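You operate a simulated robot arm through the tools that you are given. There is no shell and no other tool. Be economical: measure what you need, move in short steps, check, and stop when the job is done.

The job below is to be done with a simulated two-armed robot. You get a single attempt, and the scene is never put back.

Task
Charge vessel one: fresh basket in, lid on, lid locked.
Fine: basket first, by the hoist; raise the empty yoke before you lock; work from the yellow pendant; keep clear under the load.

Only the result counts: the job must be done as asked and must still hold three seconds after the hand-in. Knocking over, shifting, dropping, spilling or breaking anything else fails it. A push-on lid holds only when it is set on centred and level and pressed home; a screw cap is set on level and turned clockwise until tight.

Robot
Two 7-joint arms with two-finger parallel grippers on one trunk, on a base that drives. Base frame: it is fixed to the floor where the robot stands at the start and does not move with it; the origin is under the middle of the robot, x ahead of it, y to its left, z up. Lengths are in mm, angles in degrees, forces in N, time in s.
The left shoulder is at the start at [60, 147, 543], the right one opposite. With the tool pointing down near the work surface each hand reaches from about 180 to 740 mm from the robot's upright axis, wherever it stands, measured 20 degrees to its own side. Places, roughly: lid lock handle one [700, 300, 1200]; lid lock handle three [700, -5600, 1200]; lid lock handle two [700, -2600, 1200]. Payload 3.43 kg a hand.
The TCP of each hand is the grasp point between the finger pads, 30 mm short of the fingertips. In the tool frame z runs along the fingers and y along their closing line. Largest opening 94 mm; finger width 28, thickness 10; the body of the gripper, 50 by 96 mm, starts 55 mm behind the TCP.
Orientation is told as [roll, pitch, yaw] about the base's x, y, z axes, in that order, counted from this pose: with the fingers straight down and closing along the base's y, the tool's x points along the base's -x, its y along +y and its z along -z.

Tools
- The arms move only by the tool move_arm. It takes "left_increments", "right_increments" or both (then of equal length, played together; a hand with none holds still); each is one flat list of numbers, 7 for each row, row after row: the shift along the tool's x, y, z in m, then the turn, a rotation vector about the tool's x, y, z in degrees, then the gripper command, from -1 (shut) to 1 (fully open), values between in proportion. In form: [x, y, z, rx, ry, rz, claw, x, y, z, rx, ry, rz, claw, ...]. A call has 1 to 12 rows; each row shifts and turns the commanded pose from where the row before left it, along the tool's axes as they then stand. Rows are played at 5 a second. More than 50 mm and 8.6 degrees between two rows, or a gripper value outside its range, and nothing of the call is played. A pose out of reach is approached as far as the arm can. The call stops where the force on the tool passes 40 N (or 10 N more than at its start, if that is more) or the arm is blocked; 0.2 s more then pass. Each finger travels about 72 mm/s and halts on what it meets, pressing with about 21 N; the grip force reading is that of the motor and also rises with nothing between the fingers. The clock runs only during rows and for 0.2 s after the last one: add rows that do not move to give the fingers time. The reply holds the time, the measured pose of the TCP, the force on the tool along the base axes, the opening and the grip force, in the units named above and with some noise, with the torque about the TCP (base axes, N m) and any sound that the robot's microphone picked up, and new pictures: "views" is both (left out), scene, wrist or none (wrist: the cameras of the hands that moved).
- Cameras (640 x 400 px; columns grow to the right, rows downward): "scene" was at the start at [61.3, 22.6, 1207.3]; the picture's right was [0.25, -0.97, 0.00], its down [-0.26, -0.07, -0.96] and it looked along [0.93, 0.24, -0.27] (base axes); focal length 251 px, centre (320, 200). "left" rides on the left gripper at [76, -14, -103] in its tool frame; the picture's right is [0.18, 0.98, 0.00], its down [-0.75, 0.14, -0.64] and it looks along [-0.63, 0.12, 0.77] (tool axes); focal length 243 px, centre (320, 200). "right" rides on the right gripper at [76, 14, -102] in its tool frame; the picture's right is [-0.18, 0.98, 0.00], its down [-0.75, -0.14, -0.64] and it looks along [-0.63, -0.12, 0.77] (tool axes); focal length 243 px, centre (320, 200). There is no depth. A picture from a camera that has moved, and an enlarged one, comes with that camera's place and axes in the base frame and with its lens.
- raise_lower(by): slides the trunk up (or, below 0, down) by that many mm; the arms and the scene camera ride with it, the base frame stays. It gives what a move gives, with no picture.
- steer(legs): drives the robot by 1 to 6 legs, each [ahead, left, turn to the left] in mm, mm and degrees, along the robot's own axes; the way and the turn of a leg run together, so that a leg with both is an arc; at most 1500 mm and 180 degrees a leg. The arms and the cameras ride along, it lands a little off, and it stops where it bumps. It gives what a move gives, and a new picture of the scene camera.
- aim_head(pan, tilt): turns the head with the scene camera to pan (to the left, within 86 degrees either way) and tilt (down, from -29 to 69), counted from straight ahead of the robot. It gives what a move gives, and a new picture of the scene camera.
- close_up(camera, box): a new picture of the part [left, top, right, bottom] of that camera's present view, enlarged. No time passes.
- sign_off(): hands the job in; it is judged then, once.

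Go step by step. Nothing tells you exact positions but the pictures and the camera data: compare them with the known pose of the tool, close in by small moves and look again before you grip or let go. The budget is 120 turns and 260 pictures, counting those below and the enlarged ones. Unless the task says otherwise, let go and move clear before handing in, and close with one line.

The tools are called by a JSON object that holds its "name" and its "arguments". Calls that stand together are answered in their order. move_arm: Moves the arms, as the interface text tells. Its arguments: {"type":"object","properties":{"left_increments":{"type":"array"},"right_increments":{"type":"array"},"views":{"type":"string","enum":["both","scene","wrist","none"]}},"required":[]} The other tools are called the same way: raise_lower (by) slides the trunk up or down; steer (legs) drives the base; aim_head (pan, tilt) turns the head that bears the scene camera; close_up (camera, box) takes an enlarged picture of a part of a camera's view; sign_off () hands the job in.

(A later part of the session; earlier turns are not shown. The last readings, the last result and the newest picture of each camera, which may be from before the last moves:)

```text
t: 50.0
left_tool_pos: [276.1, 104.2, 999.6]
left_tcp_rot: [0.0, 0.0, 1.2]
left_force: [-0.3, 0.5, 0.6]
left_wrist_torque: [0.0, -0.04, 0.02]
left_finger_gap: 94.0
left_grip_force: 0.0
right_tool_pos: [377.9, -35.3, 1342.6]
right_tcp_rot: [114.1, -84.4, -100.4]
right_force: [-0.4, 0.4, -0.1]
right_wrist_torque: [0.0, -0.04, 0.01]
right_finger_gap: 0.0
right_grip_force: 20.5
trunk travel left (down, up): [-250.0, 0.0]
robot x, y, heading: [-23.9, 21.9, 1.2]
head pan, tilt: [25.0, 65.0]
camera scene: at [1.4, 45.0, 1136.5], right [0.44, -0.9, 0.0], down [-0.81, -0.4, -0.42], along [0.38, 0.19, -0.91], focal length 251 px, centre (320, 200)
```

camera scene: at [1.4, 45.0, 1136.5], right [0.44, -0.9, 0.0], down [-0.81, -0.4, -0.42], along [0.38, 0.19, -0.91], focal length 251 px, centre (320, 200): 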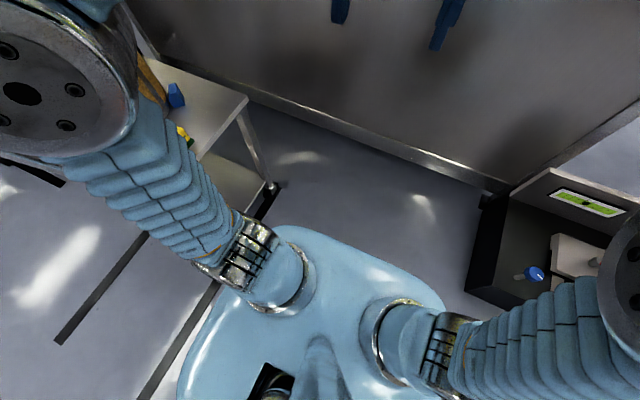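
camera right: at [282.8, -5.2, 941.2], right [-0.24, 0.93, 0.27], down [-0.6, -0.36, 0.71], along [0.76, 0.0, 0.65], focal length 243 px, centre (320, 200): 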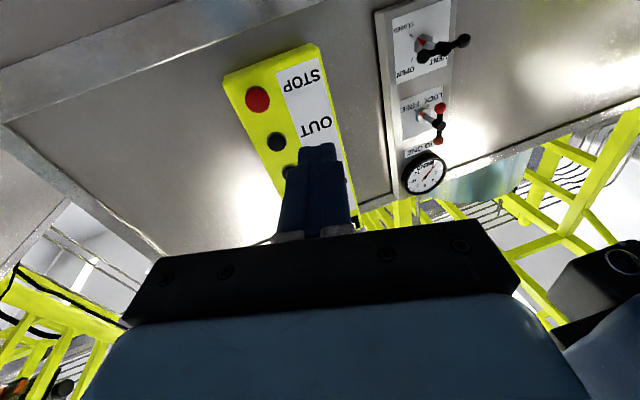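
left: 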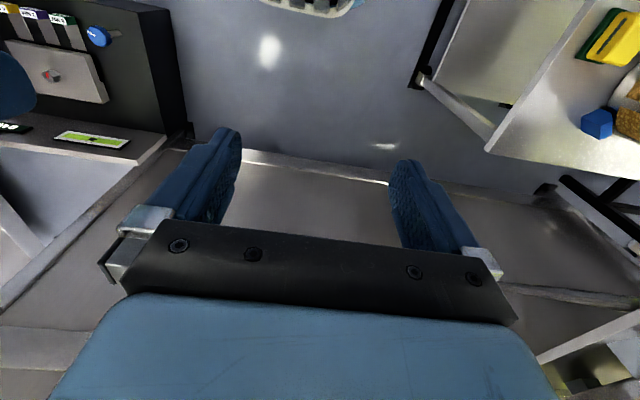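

Clearances are fine (console left edge about y -430, cart beyond y 480). I pull the left hand back, then drive ahead 240 and right 70.

{"name": "move_arm", "arguments": {"left_increments": [0.04, 0, 0, 0, 0, 0, 0, 0.04, 0, 0, 0, 0, 0, 0, 0.03, 0, 0, 0, 0, 0, 0], "views": "none"}}

{"name": "steer", "arguments": {"legs": [[240, -70, -1.2]]}}

{"name": "aim_head", "arguments": {"pan": 10, "tilt": 0}}

{"name": "close_up", "arguments": {"camera": "right", "box": [0, 0, 640, 400]}}

```text
t: 50.8
left_tool_pos: [225.5, 103.8, 999.5]
left_tcp_rot: [-0.1, -0.1, 1.2]
left_force: [-0.3, 0.4, 0.7]
left_wrist_torque: [0.0, 0.04, -0.01]
left_finger_gap: 46.8
left_grip_force: 0.0
left hand out of reach, approached as far as the arm can: row 2, 3
right_tool_pos: [378.9, -35.4, 1341.2]
right_tcp_rot: [113.9, -84.4, -100.3]
right_force: [1.1, 0.8, -0.4]
right_wrist_torque: [0.03, -0.02, -0.06]
right_finger_gap: 0.1
right_grip_force: 20.6
trunk travel left (down, up): [-250.0, 0.0]
robot x, y, heading: [-24.6, 18.9, 1.0]
head pan, tilt: [25.0, 65.0]
```

```text
t: 52.6
left_tool_pos: [472.1, 28.7, 999.9]
left_tcp_rot: [-0.1, 0.0, 0.0]
left_force: [0.7, 0.0, -0.1]
left_wrist_torque: [0.01, 0.01, 0.01]
left_finger_gap: 46.8
left_grip_force: 0.0
right_tool_pos: [621.1, -113.9, 1342.8]
right_tcp_rot: [114.1, -84.3, -101.7]
right_force: [-0.4, 0.7, 1.1]
right_wrist_torque: [0.0, 0.03, 0.02]
right_finger_gap: 0.0
right_grip_force: 21.3
trunk travel left (down, up): [-250.0, 0.0]
robot x, y, heading: [220.2, -51.6, -0.1]
head pan, tilt: [25.0, 65.0]
camera scene: at [246.4, -24.4, 1136.5], right [0.42, -0.91, 0.0], down [-0.82, -0.38, -0.42], along [0.38, 0.18, -0.91], focal length 251 px, centre (320, 200)
```

scene: 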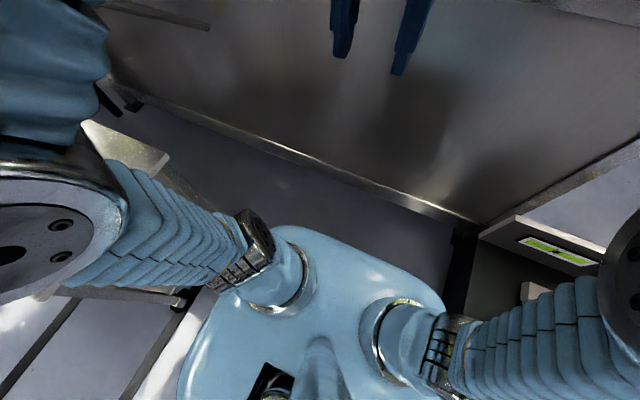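

```text
t: 54.0
left_tool_pos: [472.8, 28.6, 1000.3]
left_tcp_rot: [0.0, -0.1, 0.0]
left_force: [0.6, -0.1, -0.7]
left_wrist_torque: [0.03, 0.05, 0.02]
left_finger_gap: 46.7
left_grip_force: 0.1
right_tool_pos: [621.0, -113.7, 1342.7]
right_tcp_rot: [114.1, -84.3, -101.7]
right_force: [0.8, 0.6, 1.0]
right_wrist_torque: [-0.07, -0.03, 0.01]
right_finger_gap: 0.0
right_grip_force: 21.0
trunk travel left (down, up): [-250.0, 0.0]
robot x, y, heading: [219.8, -48.2, 0.1]
head pan, tilt: [10.0, 0.0]
camera scene: at [280.2, -34.5, 1232.4], right [0.17, -0.98, 0.0], down [0.0, 0.0, -1.0], along [0.98, 0.17, 0.0], focal length 251 px, centre (320, 200)
```

scene: 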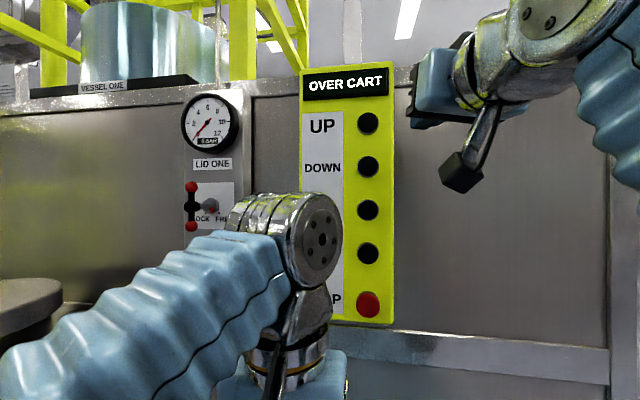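

```text
1.00 times, centred on (320, 200) of right (not enlarged: the box is as wide or as high as the picture)
camera zoom: at [520.6, -114.3, 1264.4], right [-0.22, 0.94, 0.27], down [-0.61, -0.35, 0.71], along [0.76, -0.01, 0.65], focal length 243 px, centre (320, 200)
```

zoom: 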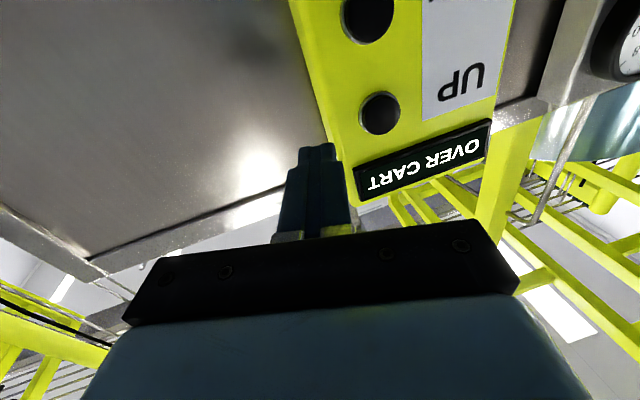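

Buttons are at about x 716, y -42, z 1365/1290/1215/1141/1050. I straighten the right hand's yaw, move it in front of DOWN, and move the left hand left and lower out of the way.

{"name": "move_arm", "arguments": {"left_increments": [0, 0.03, 0.03, 0, 0, 0, 0, 0, 0.03, 0.03, 0, 0, 0, 0, 0, 0.03, 0.03, 0, 0, 0, 0, 0, 0.03, 0.03, 0, 0, 0, 0, 0, 0.01, 0.02, 0, 0, 0, 0], "right_increments": [0, 0, 0, 6.2, 0, 0, -1, 0, 0, 0, 6.2, 0, 0, -1, 0.029, 0.036, 0, 0, 0, 0, -1, 0.029, 0.036, 0, 0, 0, 0, -1, 0, 0, 0.02, 0, 0, 0, -1], "views": "both"}}

```text
t: 55.2
left_tool_pos: [473.0, 158.0, 857.1]
left_tcp_rot: [-0.1, -0.3, -0.1]
left_force: [-0.2, 0.4, -0.1]
left_wrist_torque: [-0.03, -0.03, -0.01]
left_finger_gap: 46.9
left_grip_force: 0.0
right_tool_pos: [640.8, -34.8, 1282.7]
right_tcp_rot: [102.1, -84.3, -102.1]
right_force: [-0.2, 0.0, 0.2]
right_wrist_torque: [-0.04, -0.02, -0.01]
right_finger_gap: 0.1
right_grip_force: 20.9
right hand out of reach, approached as far as the arm can: row 1, 2
trunk travel left (down, up): [-250.0, 0.0]
robot x, y, heading: [220.5, -49.2, -0.1]
head pan, tilt: [10.0, 0.0]
camera scene: at [279.7, -34.2, 1232.5], right [0.17, -0.98, 0.0], down [0.0, 0.0, -1.0], along [0.98, 0.17, 0.0], focal length 251 px, centre (320, 200)
camera right: at [541.9, -14.4, 1206.7], right [-0.01, 0.96, 0.28], down [-0.66, -0.21, 0.72], along [0.75, -0.18, 0.63], focal length 243 px, centre (320, 200)
camera left: at [395.8, 143.5, 961.4], right [-0.18, 0.98, 0.0], down [0.75, 0.14, 0.64], along [0.63, 0.12, -0.76], focal length 243 px, centre (320, 200)
```

scene: 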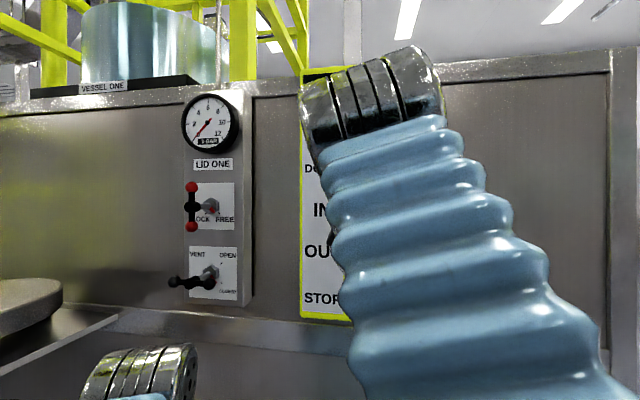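
right: 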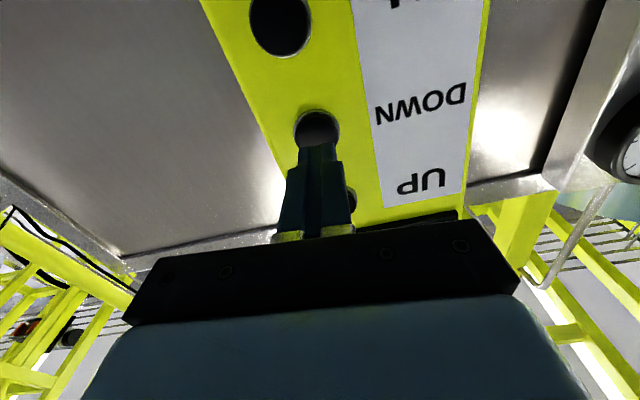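
left: 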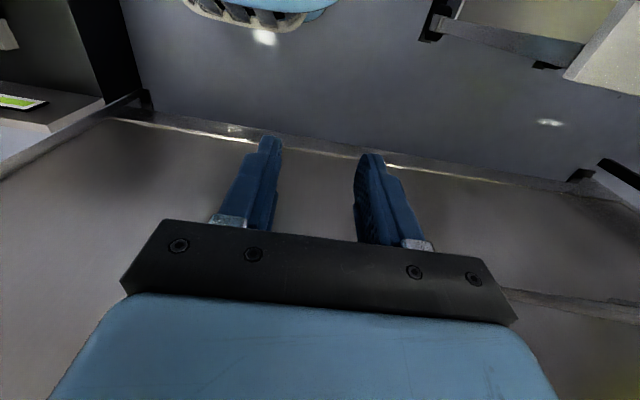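

The fingertip is aligned with DOWN. I press gently and retract a bit, listening for the hoist.

{"name": "move_arm", "arguments": {"right_increments": [0, 0, 0.02, 0, 0, 0, -1, 0, 0, 0.015, 0, 0, 0, -1, 0, 0, 0.008, 0, 0, 0, -1, 0, 0, 0.005, 0, 0, 0, -1], "views": "wrist"}}

```text
t: 56.2
left_tool_pos: [472.1, 157.3, 857.9]
left_tcp_rot: [-0.1, -0.2, 0.0]
left_force: [-0.5, 0.5, -1.2]
left_wrist_torque: [-0.03, 0.07, 0.0]
left_finger_gap: 46.9
left_grip_force: 0.0
right_tool_pos: [688.9, -37.0, 1284.3]
right_tcp_rot: [101.8, -84.3, -101.9]
right_force: [-9.3, -0.9, -5.1]
right_wrist_torque: [-0.02, 0.22, -0.02]
right_finger_gap: 0.0
right_grip_force: 21.1
trunk travel left (down, up): [-250.0, 0.0]
robot x, y, heading: [221.1, -50.3, -0.1]
head pan, tilt: [10.0, 0.0]
heard: click
camera right: at [588.8, -15.2, 1208.5], right [-0.01, 0.96, 0.28], down [-0.66, -0.21, 0.72], along [0.75, -0.18, 0.63], focal length 243 px, centre (320, 200)
```

right: 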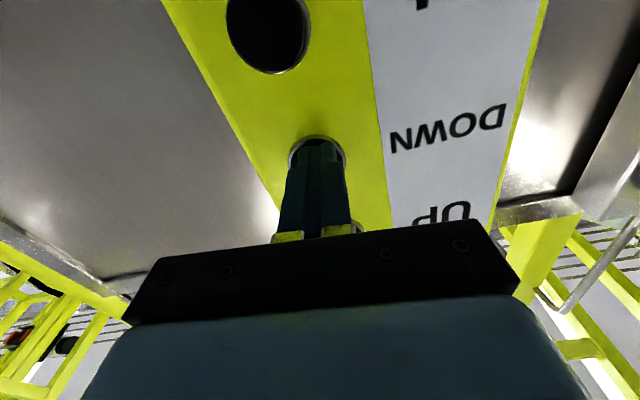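

It clicked. While holding, I look at the hoist to see whether it's running.

{"name": "aim_head", "arguments": {"pan": 75, "tilt": -25}}

{"name": "move_arm", "arguments": {"right_increments": [0, 0, 0, 0, 0, 0, -1, 0, 0, 0, 0, 0, 0, -1, 0, 0, 0, 0, 0, 0, -1, 0, 0, 0, 0, 0, 0, -1, 0, 0, 0, 0, 0, 0, -1], "views": "scene"}}

```text
t: 57.6
left_tool_pos: [472.8, 156.2, 859.1]
left_tcp_rot: [-0.2, -0.2, 0.0]
left_force: [0.3, -0.1, -0.8]
left_wrist_torque: [0.01, -0.04, 0.02]
left_finger_gap: 47.0
left_grip_force: 0.1
right_tool_pos: [688.2, -37.1, 1285.1]
right_tcp_rot: [102.6, -84.4, -102.5]
right_force: [-9.2, 0.7, -2.0]
right_wrist_torque: [-0.01, 0.16, 0.01]
right_finger_gap: 0.1
right_grip_force: 20.7
trunk travel left (down, up): [-250.0, 0.0]
robot x, y, heading: [220.3, -46.2, -0.2]
head pan, tilt: [75.0, -25.0]
camera scene: at [208.8, 18.6, 1268.2], right [0.97, -0.26, 0.0], down [0.11, 0.41, -0.91], along [0.24, 0.88, 0.42], focal length 251 px, centre (320, 200)
```

scene: 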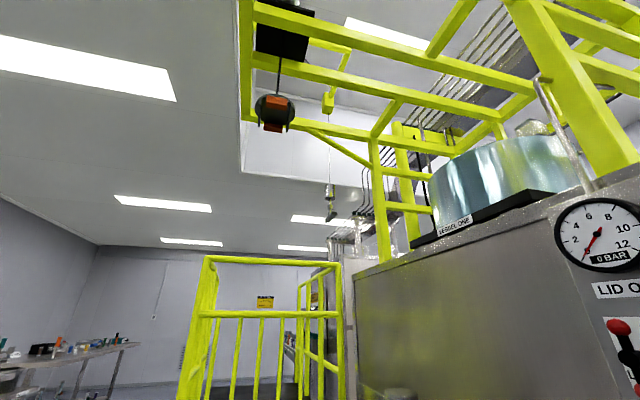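

```text
t: 58.8
left_tool_pos: [470.9, 157.3, 858.3]
left_tcp_rot: [-0.2, -0.1, 0.0]
left_force: [-1.1, 0.4, 0.1]
left_wrist_torque: [0.01, 0.07, 0.0]
left_finger_gap: 46.9
left_grip_force: 0.0
right_tool_pos: [689.3, -35.7, 1284.1]
right_tcp_rot: [102.5, -84.3, -102.6]
right_force: [-8.7, 0.9, 1.1]
right_wrist_torque: [-0.03, 0.11, 0.06]
right_finger_gap: 0.1
right_grip_force: 20.8
trunk travel left (down, up): [-250.0, 0.0]
robot x, y, heading: [222.4, -48.1, -0.2]
head pan, tilt: [75.0, -25.0]
camera scene: at [208.6, 18.6, 1268.2], right [0.97, -0.26, 0.0], down [0.11, 0.41, -0.91], along [0.24, 0.88, 0.42], focal length 251 px, centre (320, 200)
```

scene: 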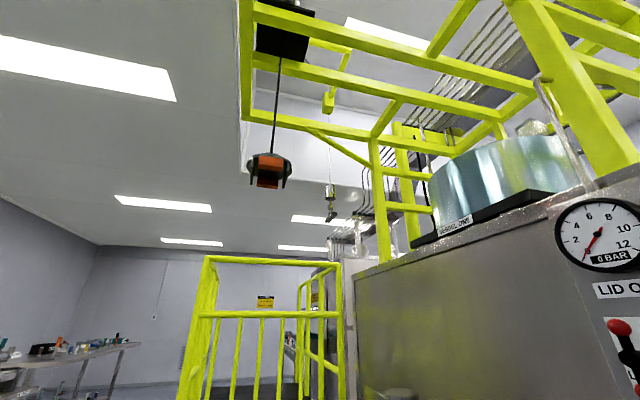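

The yoke is descending. I release to see whether it's hold-to-run.

{"name": "move_arm", "arguments": {"right_increments": [0, 0, -0.02, 0, 0, 0, -1], "views": "scene"}}

{"name": "aim_head", "arguments": {"pan": 80, "tilt": 5}}

```text
t: 59.2
left_tool_pos: [472.2, 156.9, 857.2]
left_tcp_rot: [-0.2, 0.0, 0.1]
left_force: [-0.7, -0.4, -0.8]
left_wrist_torque: [-0.01, 0.01, 0.0]
left_finger_gap: 47.3
left_grip_force: 0.1
right_tool_pos: [671.0, -36.6, 1283.8]
right_tcp_rot: [101.0, -84.3, -101.0]
right_force: [0.1, -0.3, -0.1]
right_wrist_torque: [0.01, -0.01, -0.01]
right_finger_gap: 0.1
right_grip_force: 20.9
trunk travel left (down, up): [-250.0, 0.0]
robot x, y, heading: [222.5, -48.9, 0.1]
head pan, tilt: [75.0, -25.0]
camera scene: at [210.2, 18.5, 1268.2], right [0.97, -0.26, 0.0], down [0.11, 0.41, -0.91], along [0.24, 0.88, 0.42], focal length 251 px, centre (320, 200)
```

scene: 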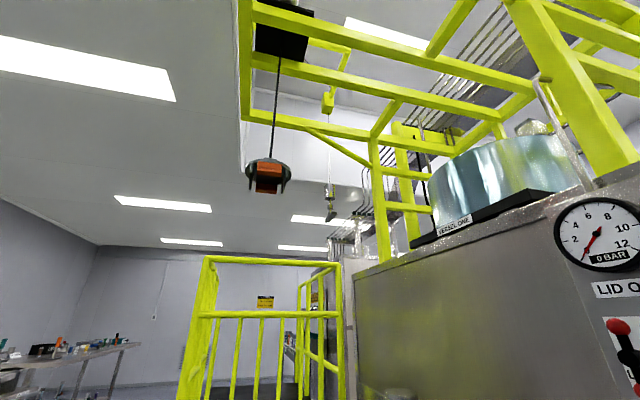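

```text
t: 60.1
left_tool_pos: [473.4, 156.0, 858.0]
left_tcp_rot: [-0.1, 0.0, 0.0]
left_force: [0.9, -0.7, 0.3]
left_wrist_torque: [0.04, 0.01, -0.01]
left_finger_gap: 46.9
left_grip_force: 0.0
right_tool_pos: [670.3, -36.8, 1284.7]
right_tcp_rot: [101.7, -84.2, -101.7]
right_force: [-0.2, -0.2, 0.7]
right_wrist_torque: [0.02, 0.04, 0.0]
right_finger_gap: 0.0
right_grip_force: 20.7
trunk travel left (down, up): [-250.0, 0.0]
robot x, y, heading: [220.8, -50.5, -0.1]
head pan, tilt: [80.0, 5.0]
camera scene: at [207.5, 40.4, 1224.6], right [0.98, -0.17, 0.0], down [-0.02, -0.09, -1.0], along [0.17, 0.98, -0.09], focal length 251 px, centre (320, 200)
```

scene: 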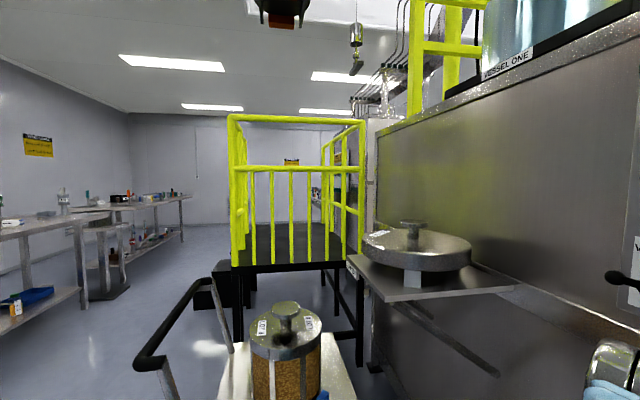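

It runs only while held, about 220 mm/s, and yoke and knob line up from here (yoke z≈1650, knob 850). I press for about 2 s more and look.

{"name": "move_arm", "arguments": {"right_increments": [0, 0, 0.02, 0, 0, 0, -1, 0, 0, 0, 0, 0, 0, -1, 0, 0, 0, 0, 0, 0, -1, 0, 0, 0, 0, 0, 0, -1, 0, 0, 0, 0, 0, 0, -1, 0, 0, 0, 0, 0, 0, -1, 0, 0, 0, 0, 0, 0, -1, 0, 0, 0, 0, 0, 0, -1, 0, 0, -0.02, 0, 0, 0, -1], "views": "scene"}}

```text
t: 62.1
left_tool_pos: [473.3, 156.5, 857.6]
left_tcp_rot: [-0.1, -0.2, 0.0]
left_force: [0.6, 0.3, -1.0]
left_wrist_torque: [0.01, -0.01, -0.03]
left_finger_gap: 46.8
left_grip_force: 0.1
right_tool_pos: [668.6, -37.0, 1284.9]
right_tcp_rot: [101.2, -84.5, -101.4]
right_force: [0.2, 0.5, 0.1]
right_wrist_torque: [-0.01, -0.01, 0.0]
right_finger_gap: 0.0
right_grip_force: 21.1
trunk travel left (down, up): [-250.0, 0.0]
robot x, y, heading: [220.3, -50.6, 0.1]
head pan, tilt: [80.0, 5.0]
heard: click
camera scene: at [207.9, 40.4, 1224.6], right [0.98, -0.17, 0.0], down [-0.02, -0.09, -1.0], along [0.17, 0.98, -0.09], focal length 251 px, centre (320, 200)
```

scene: 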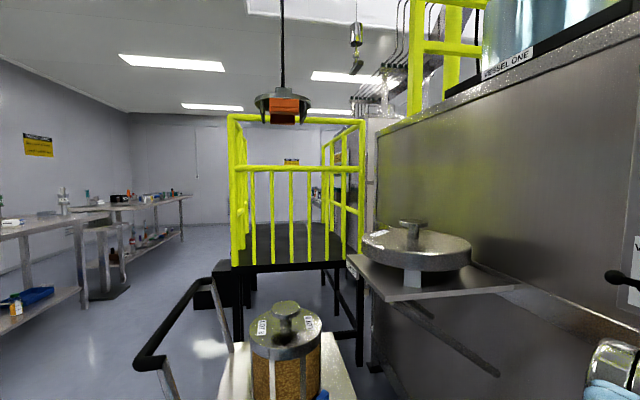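

{"name": "move_arm", "arguments": {"right_increments": [0, 0, 0.02, 0, 0, 0, -1, 0, 0, 0, 0, 0, 0, -1, 0, 0, 0, 0, 0, 0, -1, 0, 0, 0, 0, 0, 0, -1, 0, 0, 0, 0, 0, 0, -1, 0, 0, 0, 0, 0, 0, -1, 0, 0, 0, 0, 0, 0, -1, 0, 0, 0, 0, 0, 0, -1, 0, 0, 0, 0, 0, 0, -1, 0, 0, 0, 0, 0, 0, -1, 0, 0, 0, 0, 0, 0, -1, 0, 0, -0.02, 0, 0, 0, -1], "views": "scene"}}

```text
t: 64.7
left_tool_pos: [473.4, 156.7, 858.3]
left_tcp_rot: [-0.1, -0.2, -0.1]
left_force: [0.0, 0.0, -0.5]
left_wrist_torque: [-0.01, -0.01, -0.05]
left_finger_gap: 46.9
left_grip_force: 0.1
right_tool_pos: [669.7, -36.5, 1286.2]
right_tcp_rot: [101.8, -84.4, -101.8]
right_force: [0.6, -0.3, -0.9]
right_wrist_torque: [-0.03, -0.03, 0.03]
right_finger_gap: 0.1
right_grip_force: 20.6
trunk travel left (down, up): [-250.0, 0.0]
robot x, y, heading: [218.6, -47.5, -0.3]
head pan, tilt: [80.0, 5.0]
heard: click
camera scene: at [207.8, 40.4, 1224.6], right [0.98, -0.17, 0.0], down [-0.02, -0.09, -1.0], along [0.17, 0.98, -0.09], focal length 251 px, centre (320, 200)
```

scene: 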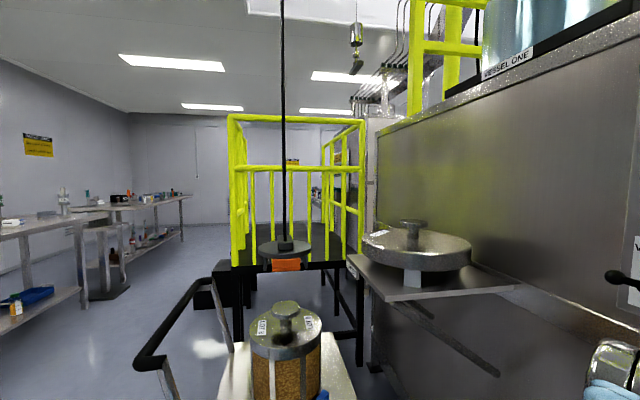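

{"name": "move_arm", "arguments": {"right_increments": [0, 0, 0.02, 0, 0, 0, -1, 0, 0, 0, 0, 0, 0, -1, 0, 0, 0, 0, 0, 0, -1, 0, 0, -0.02, 0, 0, 0, -1], "views": "none"}}

{"name": "close_up", "arguments": {"camera": "scene", "box": [200, 220, 400, 345]}}

```text
t: 65.7
left_tool_pos: [473.2, 157.1, 858.4]
left_tcp_rot: [-0.1, -0.1, 0.0]
left_force: [0.8, 0.4, 0.7]
left_wrist_torque: [0.0, 0.03, 0.0]
left_finger_gap: 47.0
left_grip_force: 0.1
right_tool_pos: [669.2, -37.0, 1285.6]
right_tcp_rot: [101.3, -84.3, -101.4]
right_force: [-0.2, 0.2, 0.1]
right_wrist_torque: [0.01, -0.02, 0.01]
right_finger_gap: 0.1
right_grip_force: 21.0
trunk travel left (down, up): [-250.0, 0.0]
robot x, y, heading: [220.2, -46.7, -0.2]
head pan, tilt: [80.0, 5.0]
heard: click
```

```text
3.20 times, centred on (300, 282) of scene
camera zoom: at [207.8, 40.4, 1224.6], right [0.98, -0.17, 0.0], down [-0.02, -0.09, -1.0], along [0.17, 0.98, -0.09], focal length 802 px, centre (384, -64)
```

zoom: 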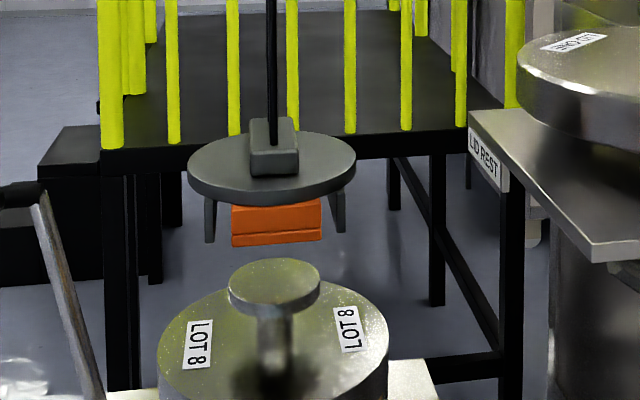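

{"name": "move_arm", "arguments": {"right_increments": [0, 0, 0.02, 0, 0, 0, -1, 0, 0, 0, 0, 0, 0, -1, 0, 0, -0.02, 0, 0, 0, -1], "views": "none"}}

{"name": "close_up", "arguments": {"camera": "scene", "box": [200, 220, 400, 345]}}

```text
t: 66.5
left_tool_pos: [472.9, 156.6, 858.5]
left_tcp_rot: [-0.2, -0.2, 0.1]
left_force: [-0.6, -0.8, -1.7]
left_wrist_torque: [0.01, 0.0, 0.03]
left_finger_gap: 47.2
left_grip_force: 0.0
right_tool_pos: [670.4, -37.1, 1283.6]
right_tcp_rot: [101.3, -84.3, -101.3]
right_force: [0.1, 1.1, -0.1]
right_wrist_torque: [-0.03, -0.02, 0.01]
right_finger_gap: 0.0
right_grip_force: 21.1
trunk travel left (down, up): [-250.0, 0.0]
robot x, y, heading: [222.6, -48.7, -0.2]
head pan, tilt: [80.0, 5.0]
heard: click
```

```text
3.20 times, centred on (300, 282) of scene
camera zoom: at [207.8, 40.4, 1224.6], right [0.98, -0.17, 0.0], down [-0.02, -0.09, -1.0], along [0.17, 0.98, -0.09], focal length 802 px, centre (384, -64)
```

zoom: 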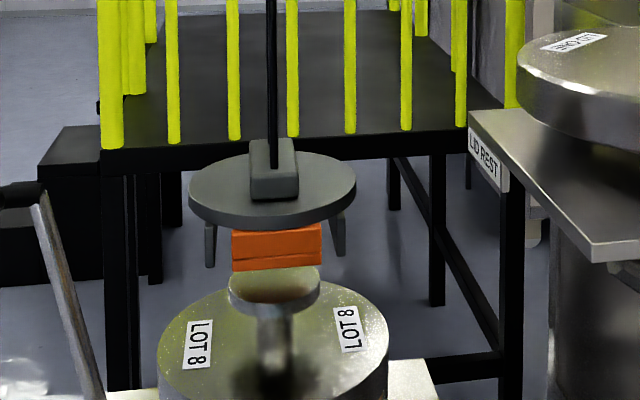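

{"name": "move_arm", "arguments": {"right_increments": [0, 0, 0.02, 0, 0, 0, -1, 0, 0, 0, 0, 0, 0, -1, 0, 0, -0.02, 0, 0, 0, -1], "views": "none"}}

{"name": "close_up", "arguments": {"camera": "scene", "box": [200, 220, 400, 345]}}

```text
t: 67.3
left_tool_pos: [473.3, 158.0, 857.8]
left_tcp_rot: [-0.1, -0.2, 0.0]
left_force: [0.2, 0.4, 0.2]
left_wrist_torque: [-0.01, 0.02, -0.01]
left_finger_gap: 46.9
left_grip_force: 0.0
right_tool_pos: [670.3, -38.2, 1285.2]
right_tcp_rot: [101.4, -84.2, -101.5]
right_force: [0.5, -0.1, -0.5]
right_wrist_torque: [0.04, 0.01, 0.03]
right_finger_gap: 0.0
right_grip_force: 21.4
trunk travel left (down, up): [-250.0, 0.0]
robot x, y, heading: [224.3, -50.9, 0.1]
head pan, tilt: [80.0, 5.0]
heard: click
```

```text
3.20 times, centred on (300, 282) of scene
camera zoom: at [207.8, 40.4, 1224.6], right [0.98, -0.17, 0.0], down [-0.02, -0.09, -1.0], along [0.17, 0.98, -0.09], focal length 802 px, centre (384, -64)
```

zoom: 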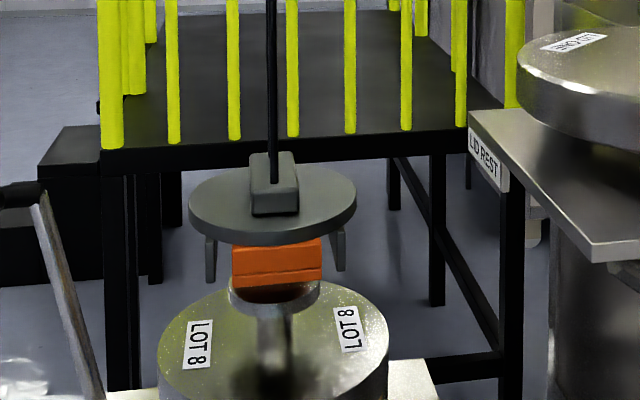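

{"name": "move_arm", "arguments": {"right_increments": [0, 0, 0.02, 0, 0, 0, -1, 0, 0, 0, 0, 0, 0, -1, 0, 0, 0, 0, 0, 0, -1, 0, 0, -0.02, 0, 0, 0, -1], "views": "none"}}

{"name": "close_up", "arguments": {"camera": "scene", "box": [200, 220, 400, 345]}}

```text
t: 68.3
left_tool_pos: [472.9, 157.5, 857.1]
left_tcp_rot: [-0.1, 0.0, 0.1]
left_force: [0.5, 0.2, 0.0]
left_wrist_torque: [-0.01, 0.0, -0.02]
left_finger_gap: 46.8
left_grip_force: 0.1
right_tool_pos: [669.8, -36.4, 1285.5]
right_tcp_rot: [101.2, -84.3, -101.2]
right_force: [0.5, 0.3, -0.4]
right_wrist_torque: [0.0, 0.01, 0.02]
right_finger_gap: 0.2
right_grip_force: 20.7
trunk travel left (down, up): [-250.0, 0.0]
robot x, y, heading: [220.0, -49.1, -0.1]
head pan, tilt: [80.0, 5.0]
heard: click
```

```text
3.20 times, centred on (300, 282) of scene
camera zoom: at [207.8, 40.4, 1224.6], right [0.98, -0.17, 0.0], down [-0.02, -0.09, -1.0], along [0.17, 0.98, -0.09], focal length 802 px, centre (384, -64)
```

zoom: 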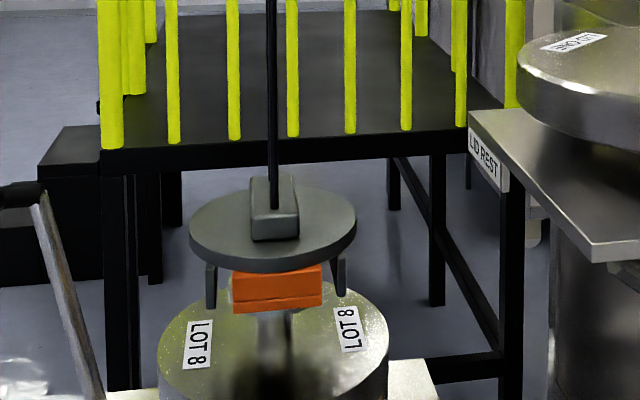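

{"name": "move_arm", "arguments": {"right_increments": [0, 0, 0.02, 0, 0, 0, -1, 0, 0, 0, 0, 0, 0, -1, 0, 0, 0, 0, 0, 0, -1, 0, 0, -0.02, 0, 0, 0, -1], "views": "none"}}

{"name": "close_up", "arguments": {"camera": "scene", "box": [200, 220, 400, 345]}}

```text
t: 69.3
left_tool_pos: [473.1, 157.6, 858.1]
left_tcp_rot: [-0.1, 0.0, 0.0]
left_force: [0.4, -0.4, 0.3]
left_wrist_torque: [-0.01, 0.0, 0.0]
left_finger_gap: 47.0
left_grip_force: 0.0
right_tool_pos: [671.4, -36.2, 1285.9]
right_tcp_rot: [101.6, -84.3, -101.6]
right_force: [0.6, 0.8, 1.1]
right_wrist_torque: [0.0, 0.0, -0.01]
right_finger_gap: 0.3
right_grip_force: 21.4
trunk travel left (down, up): [-250.0, 0.0]
robot x, y, heading: [222.4, -47.3, -0.3]
head pan, tilt: [80.0, 5.0]
heard: click
```

```text
3.20 times, centred on (300, 282) of scene
camera zoom: at [207.8, 40.4, 1224.6], right [0.98, -0.17, 0.0], down [-0.02, -0.09, -1.0], along [0.17, 0.98, -0.09], focal length 802 px, centre (384, -64)
```

zoom: 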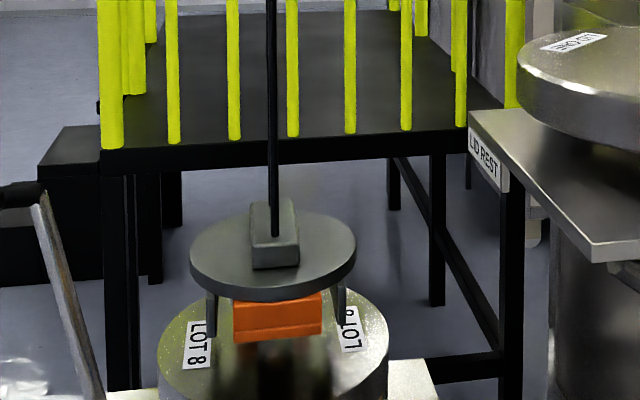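

{"name": "move_arm", "arguments": {"right_increments": [0, 0, 0.02, 0, 0, 0, -1, 0, 0, 0, 0, 0, 0, -1, 0, 0, 0, 0, 0, 0, -1, 0, 0, -0.02, 0, 0, 0, -1], "views": "none"}}

{"name": "close_up", "arguments": {"camera": "scene", "box": [200, 220, 400, 345]}}

```text
t: 70.3
left_tool_pos: [473.7, 158.4, 859.4]
left_tcp_rot: [-0.1, -0.1, 0.0]
left_force: [-0.1, 0.6, 0.3]
left_wrist_torque: [0.0, 0.03, 0.02]
left_finger_gap: 47.0
left_grip_force: 0.1
right_tool_pos: [671.3, -37.0, 1285.1]
right_tcp_rot: [101.5, -84.3, -101.5]
right_force: [0.5, -0.1, -0.2]
right_wrist_torque: [0.0, -0.02, -0.01]
right_finger_gap: 0.0
right_grip_force: 21.0
trunk travel left (down, up): [-250.0, 0.0]
robot x, y, heading: [218.7, -47.4, -0.1]
head pan, tilt: [80.0, 5.0]
heard: click
```

```text
3.20 times, centred on (300, 282) of scene
camera zoom: at [207.8, 40.5, 1224.6], right [0.98, -0.17, 0.0], down [-0.02, -0.09, -1.0], along [0.17, 0.98, -0.09], focal length 802 px, centre (384, -64)
```

zoom: 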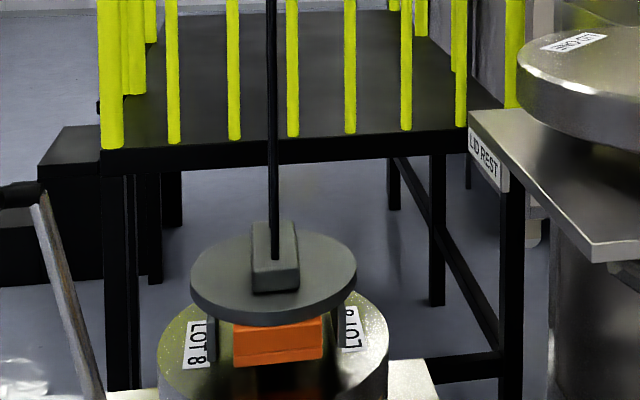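

{"name": "move_arm", "arguments": {"right_increments": [0, 0, 0.02, 0, 0, 0, -1, 0, 0, 0, 0, 0, 0, -1, 0, 0, 0, 0, 0, 0, -1, 0, 0, -0.02, 0, 0, 0, -1], "views": "none"}}

{"name": "close_up", "arguments": {"camera": "scene", "box": [200, 220, 400, 345]}}

```text
t: 71.3
left_tool_pos: [473.6, 155.8, 858.4]
left_tcp_rot: [-0.2, -0.1, 0.0]
left_force: [0.0, -0.1, 1.4]
left_wrist_torque: [0.0, 0.01, 0.03]
left_finger_gap: 47.1
left_grip_force: 0.1
right_tool_pos: [670.3, -38.1, 1285.3]
right_tcp_rot: [101.4, -84.4, -101.6]
right_force: [0.4, 0.4, -0.2]
right_wrist_torque: [0.01, 0.0, -0.02]
right_finger_gap: 0.1
right_grip_force: 21.0
trunk travel left (down, up): [-250.0, 0.0]
robot x, y, heading: [220.7, -48.8, -0.1]
head pan, tilt: [80.0, 5.0]
heard: click
```

```text
3.20 times, centred on (300, 282) of scene
camera zoom: at [207.8, 40.4, 1224.6], right [0.98, -0.17, 0.0], down [-0.02, -0.09, -1.0], along [0.17, 0.98, -0.09], focal length 802 px, centre (384, -64)
```

zoom: 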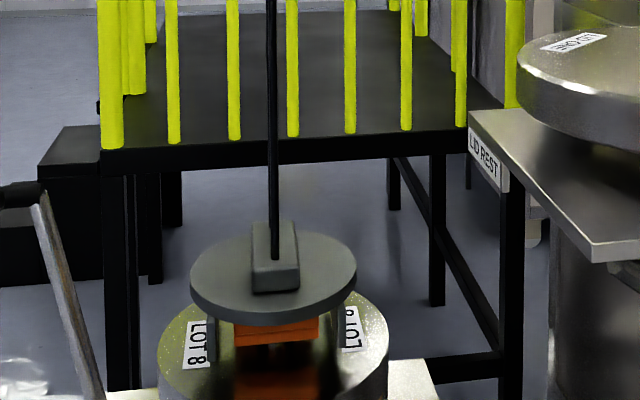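

The yoke bottomed and its jaws changed state (latched on the knob). Now I move the finger up to UP.

{"name": "move_arm", "arguments": {"right_increments": [-0.038, 0, 0, 0, 0, 0, -1, -0.038, 0, 0, 0, 0, 0, -1, 0, 0, 0, 0, 0, 0, -1], "views": "wrist"}}

```text
t: 72.1
left_tool_pos: [473.0, 157.2, 858.8]
left_tcp_rot: [0.1, -0.1, 0.1]
left_force: [-0.3, -0.5, -0.5]
left_wrist_torque: [0.04, -0.01, -0.01]
left_finger_gap: 47.0
left_grip_force: 0.0
right_tool_pos: [666.2, -60.4, 1308.4]
right_tcp_rot: [101.6, -84.3, -101.7]
right_force: [-0.1, 0.4, 0.4]
right_wrist_torque: [0.04, 0.01, 0.02]
right_finger_gap: 0.0
right_grip_force: 21.0
right hand out of reach, approached as far as the arm can: row 1, 2
trunk travel left (down, up): [-250.0, 0.0]
robot x, y, heading: [225.7, -51.0, -0.3]
head pan, tilt: [80.0, 5.0]
camera right: at [566.7, -40.2, 1232.2], right [0.0, 0.96, 0.28], down [-0.66, -0.21, 0.72], along [0.75, -0.18, 0.63], focal length 243 px, centre (320, 200)
```

right: 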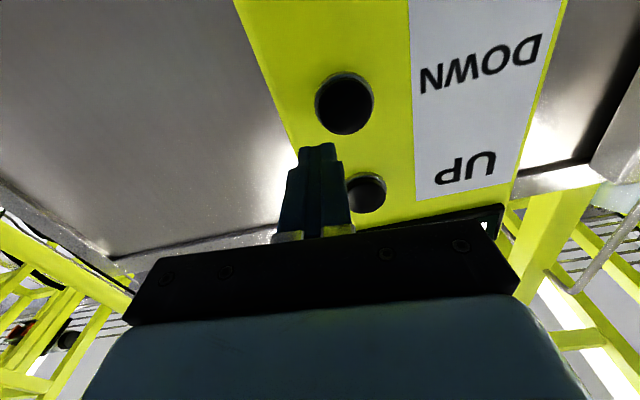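

I retract the hand 90 mm and drive the base 90 mm forward so UP comes within reach.

{"name": "move_arm", "arguments": {"right_increments": [0, 0, -0.045, 0, 0, 0, -1, 0, 0, -0.045, 0, 0, 0, -1, 0, 0, 0, 0, 0, 0, -1], "views": "none"}}

{"name": "steer", "arguments": {"legs": [[90, 0, 0]]}}

{"name": "close_up", "arguments": {"camera": "right", "box": [0, 0, 640, 400]}}

```text
t: 72.9
left_tool_pos: [472.8, 156.9, 858.1]
left_tcp_rot: [-0.1, -0.2, -0.2]
left_force: [-0.1, 0.5, -0.7]
left_wrist_torque: [-0.01, -0.04, -0.02]
left_finger_gap: 47.1
left_grip_force: 0.2
right_tool_pos: [581.7, -64.9, 1306.6]
right_tcp_rot: [96.9, -84.2, -97.4]
right_force: [-0.4, 0.3, -0.1]
right_wrist_torque: [0.0, 0.02, 0.01]
right_finger_gap: 0.2
right_grip_force: 21.0
trunk travel left (down, up): [-250.0, 0.0]
robot x, y, heading: [220.9, -48.5, -0.2]
head pan, tilt: [80.0, 5.0]
```

```text
t: 74.0
left_tool_pos: [564.5, 155.9, 858.6]
left_tcp_rot: [-0.1, -0.1, -0.2]
left_force: [0.4, 0.3, -0.7]
left_wrist_torque: [-0.05, -0.04, 0.01]
left_finger_gap: 46.9
left_grip_force: 0.0
right_tool_pos: [672.9, -66.0, 1306.3]
right_tcp_rot: [97.2, -84.2, -97.8]
right_force: [-0.4, -0.6, 0.0]
right_wrist_torque: [0.02, 0.02, -0.04]
right_finger_gap: 0.2
right_grip_force: 21.2
trunk travel left (down, up): [-250.0, 0.0]
robot x, y, heading: [310.9, -50.6, -0.3]
head pan, tilt: [80.0, 5.0]
camera scene: at [299.0, 40.2, 1223.9], right [0.98, -0.19, 0.0], down [-0.02, -0.09, -1.0], along [0.19, 0.98, -0.09], focal length 251 px, centre (320, 200)
```

scene: 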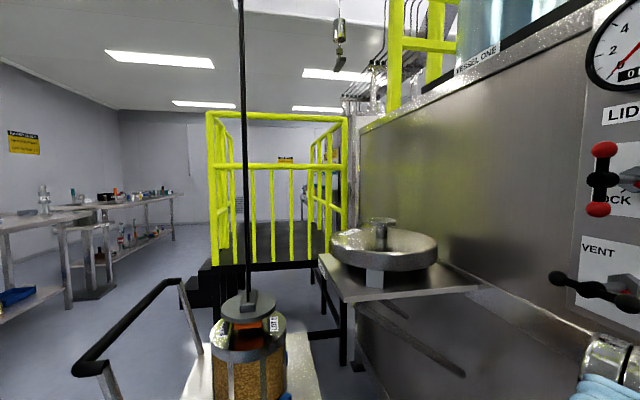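

```text
1.00 times, centred on (320, 200) of right (not enlarged: the box is as wide or as high as the picture)
camera zoom: at [572.1, -44.0, 1230.6], right [0.01, 0.96, 0.28], down [-0.65, -0.21, 0.73], along [0.76, -0.19, 0.63], focal length 243 px, centre (320, 200)
```

zoom: 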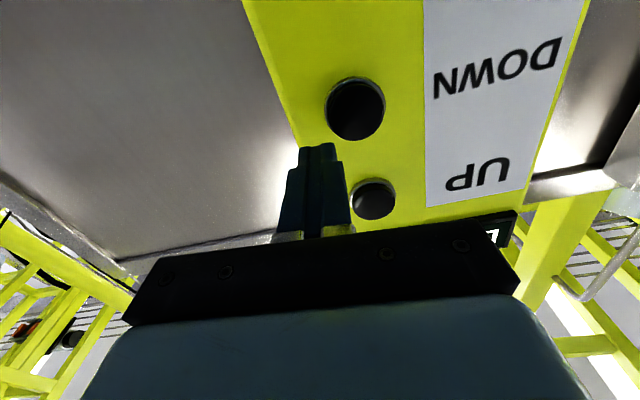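

{"name": "move_arm", "arguments": {"right_increments": [-0.026, 0.016, -0.005, 0, 0, 0, -1, -0.026, 0.016, 0, 0, 0, 0, -1, 0, 0, 0, 0, 0, 0, -1], "views": "wrist"}}

```text
t: 74.8
left_tool_pos: [563.7, 155.7, 857.8]
left_tcp_rot: [-0.2, -0.1, -0.2]
left_force: [-0.2, -0.5, 0.1]
left_wrist_torque: [-0.01, 0.01, -0.01]
left_finger_gap: 46.9
left_grip_force: 0.1
right_tool_pos: [667.7, -56.0, 1324.3]
right_tcp_rot: [96.8, -84.2, -97.3]
right_force: [-0.3, 0.3, 0.0]
right_wrist_torque: [0.0, 0.02, 0.01]
right_finger_gap: 0.0
right_grip_force: 21.2
right hand out of reach, approached as far as the arm can: row 1, 2
trunk travel left (down, up): [-250.0, 0.0]
robot x, y, heading: [311.4, -50.3, -0.1]
head pan, tilt: [80.0, 5.0]
camera right: at [566.6, -33.9, 1249.0], right [0.01, 0.96, 0.28], down [-0.65, -0.21, 0.73], along [0.76, -0.19, 0.63], focal length 243 px, centre (320, 200)
```

right: 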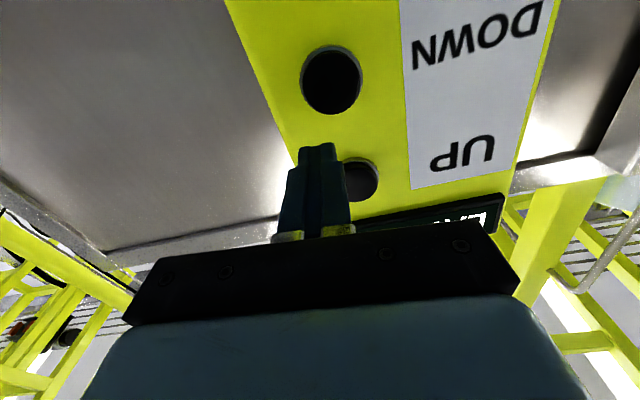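

The arm can't lift a level tool that high, so I tilt the tool upward about 34° to drop the wrist, then go to the UP button.

{"name": "move_arm", "arguments": {"right_increments": [0, 0, 0, 0, -8.5, 0, -1, 0, 0, 0, 0, -8.5, 0, -1, 0, 0, 0, 0, -8.5, 0, -1, 0, 0, 0, 0, -8.5, 0, -1, -0.006, 0.008, 0.008, 0, 0, 0, -1, -0.006, 0.008, 0.009, 0, 0, 0, -1, 0, 0, 0, 0, 0, 0, -1], "views": "wrist"}}

```text
t: 76.4
left_tool_pos: [564.2, 156.7, 857.9]
left_tcp_rot: [-0.1, -0.2, -0.1]
left_force: [0.7, 0.2, -0.6]
left_wrist_torque: [-0.02, -0.01, 0.0]
left_finger_gap: 47.0
left_grip_force: 0.0
right_tool_pos: [684.4, -18.5, 1409.6]
right_tcp_rot: [170.0, -54.8, -172.4]
right_force: [-3.6, 2.7, 0.6]
right_wrist_torque: [-0.02, -0.06, 0.09]
right_finger_gap: 0.2
right_grip_force: 20.4
right hand out of reach, approached as far as the arm can: row 1, 2, 3, 4, 5, 6
trunk travel left (down, up): [-250.0, 0.0]
robot x, y, heading: [309.8, -48.3, 0.0]
head pan, tilt: [80.0, 5.0]
camera right: at [644.8, 7.2, 1291.2], right [-0.1, 0.96, 0.25], down [-0.96, -0.16, 0.24], along [0.27, -0.21, 0.94], focal length 243 px, centre (320, 200)
```

right: 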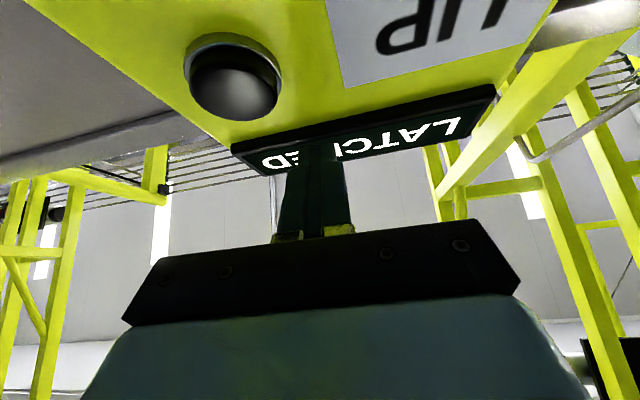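

The display reads LATCHED and the hand can reach now. I back off and come down to the UP button.

{"name": "move_arm", "arguments": {"right_increments": [0, 0, -0.03, 0, 0, 0, -1, 0.022, -0.014, -0.013, 0, 0, 0, -1, 0.022, -0.014, -0.008, 0, 0, 0, -1, 0, 0, 0, 0, 0, 0, -1], "views": "wrist"}}

```text
t: 77.3
left_tool_pos: [562.6, 154.8, 857.8]
left_tcp_rot: [0.0, -0.2, -0.3]
left_force: [0.2, -0.9, 0.0]
left_wrist_torque: [0.01, 0.01, 0.05]
left_finger_gap: 46.9
left_grip_force: 0.1
right_tool_pos: [693.4, -57.8, 1377.0]
right_tcp_rot: [171.0, -52.6, -175.8]
right_force: [-15.5, -1.9, -3.4]
right_wrist_torque: [0.03, 0.0, 0.01]
right_finger_gap: 0.2
right_grip_force: 21.4
right hand out of reach, approached as far as the arm can: row 1, 2
trunk travel left (down, up): [-250.0, 0.0]
robot x, y, heading: [313.5, -52.6, -0.4]
head pan, tilt: [80.0, 5.0]
heard: click
stopped in row 4 (right hand): the force on the tool passed its limit at 134 N (the readings are from after the stop); the commanded pose is now the measured one
camera right: at [658.8, -30.8, 1256.1], right [-0.06, 0.97, 0.24], down [-0.97, -0.11, 0.2], along [0.22, -0.22, 0.95], focal length 243 px, centre (320, 200)
```

right: 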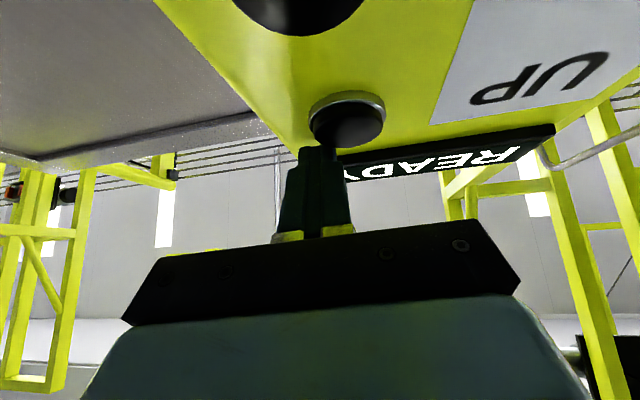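

It pressed something with a click (display now READY). I look at the hoist without time passing.

{"name": "close_up", "arguments": {"camera": "scene", "box": [0, 0, 640, 400]}}

```text
1.00 times, centred on (320, 200) of scene (not enlarged: the box is as wide or as high as the picture)
camera zoom: at [295.9, 39.8, 1224.4], right [0.98, -0.18, 0.0], down [-0.01, -0.09, -1.0], along [0.18, 0.98, -0.09], focal length 251 px, centre (320, 200)
```

zoom: 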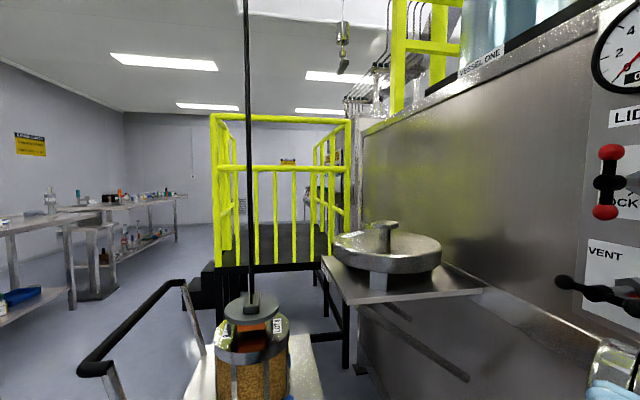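

I back off from the panel along base -x, then re-approach exactly in front of UP.

{"name": "move_arm", "arguments": {"right_increments": [-0.021, -0.002, -0.028, 0, 0, 0, -1, 0.005, 0.009, -0.015, 0, 0, 0, -1, 0.012, 0.009, -0.01, 0, 0, 0, -1, 0, 0, 0, 0, 0, 0, -1], "views": "wrist"}}

```text
t: 77.8
left_tool_pos: [558.8, 160.1, 858.5]
left_tcp_rot: [-0.2, -0.5, -0.2]
left_force: [0.1, 0.6, -0.6]
left_wrist_torque: [-0.05, 0.01, 0.0]
left_finger_gap: 47.0
left_grip_force: 0.0
right_tool_pos: [690.8, -79.2, 1372.5]
right_tcp_rot: [170.8, -53.7, -179.4]
right_force: [-59.3, 27.2, -39.7]
right_wrist_torque: [-0.27, 0.89, 0.91]
right_finger_gap: 0.1
right_grip_force: 21.0
trunk travel left (down, up): [-250.0, 0.0]
robot x, y, heading: [307.9, -48.7, 0.1]
head pan, tilt: [80.0, 5.0]
heard: click
stopped in row 2 (right hand): the force on the tool passed its limit at 75 N (the readings are from after the stop); the commanded pose is now the measured one
camera right: at [658.6, -49.3, 1252.4], right [0.01, 0.97, 0.24], down [-0.97, -0.05, 0.22], along [0.22, -0.24, 0.95], focal length 243 px, centre (320, 200)
```

right: 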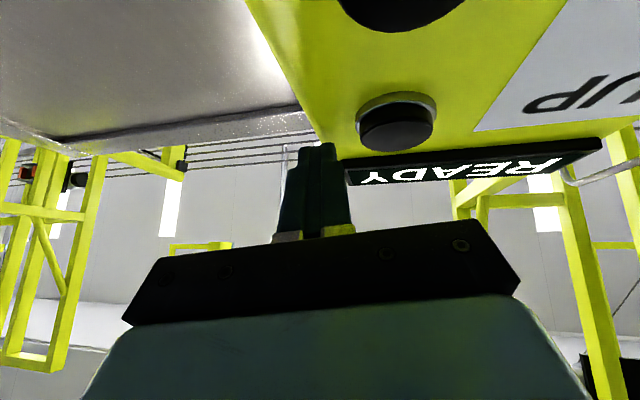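

The hand is not retreating by itself, so I back the base off 80 mm to relieve the contact.

{"name": "steer", "arguments": {"legs": [[-80, 0, 0]]}}

{"name": "aim_head", "arguments": {"pan": -15, "tilt": -5}}

```text
t: 78.8
left_tool_pos: [484.0, 155.5, 859.1]
left_tcp_rot: [-0.1, -0.2, -0.2]
left_force: [0.5, -0.4, -0.1]
left_wrist_torque: [0.0, 0.03, 0.01]
left_finger_gap: 47.1
left_grip_force: 0.0
right_tool_pos: [622.7, -89.4, 1368.3]
right_tcp_rot: [169.9, -54.3, -179.2]
right_force: [1.0, 0.1, -0.5]
right_wrist_torque: [0.02, -0.01, -0.01]
right_finger_gap: 0.0
right_grip_force: 21.6
trunk travel left (down, up): [-250.0, 0.0]
robot x, y, heading: [227.9, -48.4, -0.2]
head pan, tilt: [80.0, 5.0]
camera scene: at [218.0, 41.0, 1224.6], right [0.98, -0.18, 0.0], down [-0.02, -0.09, -1.0], along [0.18, 0.98, -0.09], focal length 251 px, centre (320, 200)
```

scene: 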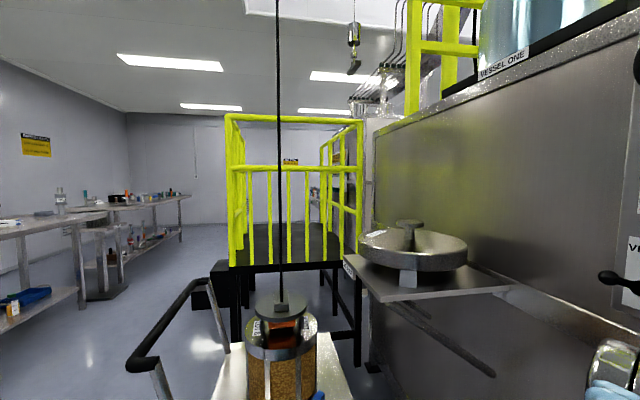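

```text
t: 80.5
left_tool_pos: [485.0, 157.0, 858.5]
left_tcp_rot: [-0.1, -0.2, -0.2]
left_force: [0.1, -0.3, -0.2]
left_wrist_torque: [0.01, -0.01, 0.0]
left_finger_gap: 46.9
left_grip_force: 0.0
right_tool_pos: [622.3, -88.6, 1368.5]
right_tcp_rot: [169.8, -54.3, -179.1]
right_force: [0.1, 0.4, -0.6]
right_wrist_torque: [0.01, 0.04, 0.0]
right_finger_gap: 0.1
right_grip_force: 20.7
trunk travel left (down, up): [-250.0, 0.0]
robot x, y, heading: [230.3, -46.5, -0.0]
head pan, tilt: [-15.0, -5.0]
camera scene: at [285.9, -72.3, 1240.2], right [-0.26, -0.97, 0.0], down [0.08, -0.02, -1.0], along [0.96, -0.26, 0.09], focal length 251 px, centre (320, 200)
```

scene: 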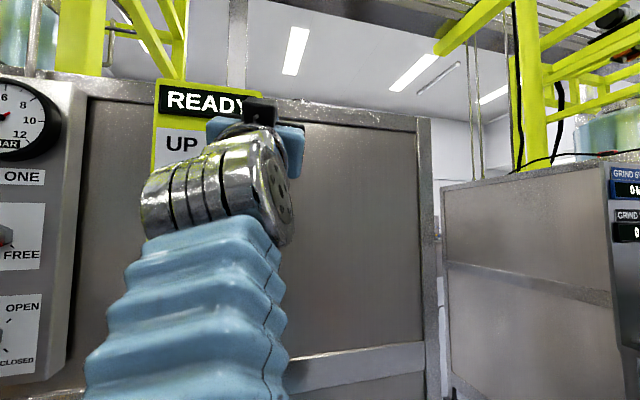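

The display says READY. In free space I bring the fingertip to the UP button's line (y -40, tip z 1361).

{"name": "move_arm", "arguments": {"right_increments": [0.0105, 0.024, -0.01, 0, 0, 0, -1, 0.0105, 0.024, -0.01, 0, 0, 0, -1, 0, 0, 0, 0, 0, 0, -1], "views": "wrist"}}

```text
t: 81.5
left_tool_pos: [484.5, 156.4, 857.3]
left_tcp_rot: [0.0, -0.1, -0.3]
left_force: [0.3, -0.2, -0.5]
left_wrist_torque: [0.01, -0.03, 0.0]
left_finger_gap: 47.0
left_grip_force: 0.1
right_tool_pos: [639.6, -87.1, 1352.0]
right_tcp_rot: [163.2, -55.2, -174.6]
right_force: [-0.5, -0.5, 0.0]
right_wrist_torque: [-0.02, 0.01, 0.04]
right_finger_gap: 0.0
right_grip_force: 20.8
trunk travel left (down, up): [-250.0, 0.0]
robot x, y, heading: [227.1, -51.0, -0.5]
head pan, tilt: [-15.0, -5.0]
stopped in row 3 (right hand): the arm was blocked; the commanded pose is now the measured one
camera right: at [602.7, -47.1, 1235.8], right [0.04, 0.95, 0.31], down [-0.97, -0.04, 0.24], along [0.24, -0.31, 0.92], focal length 243 px, centre (320, 200)
```

right: 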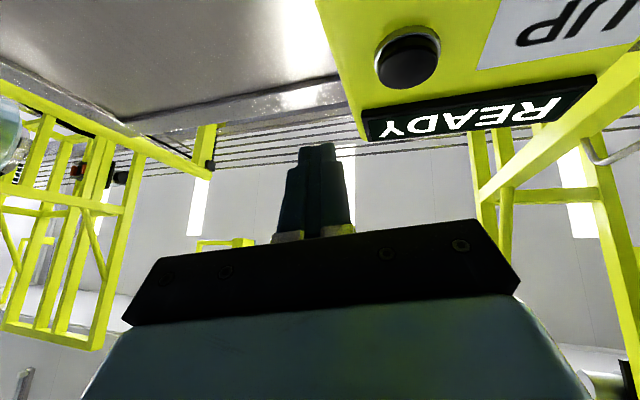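

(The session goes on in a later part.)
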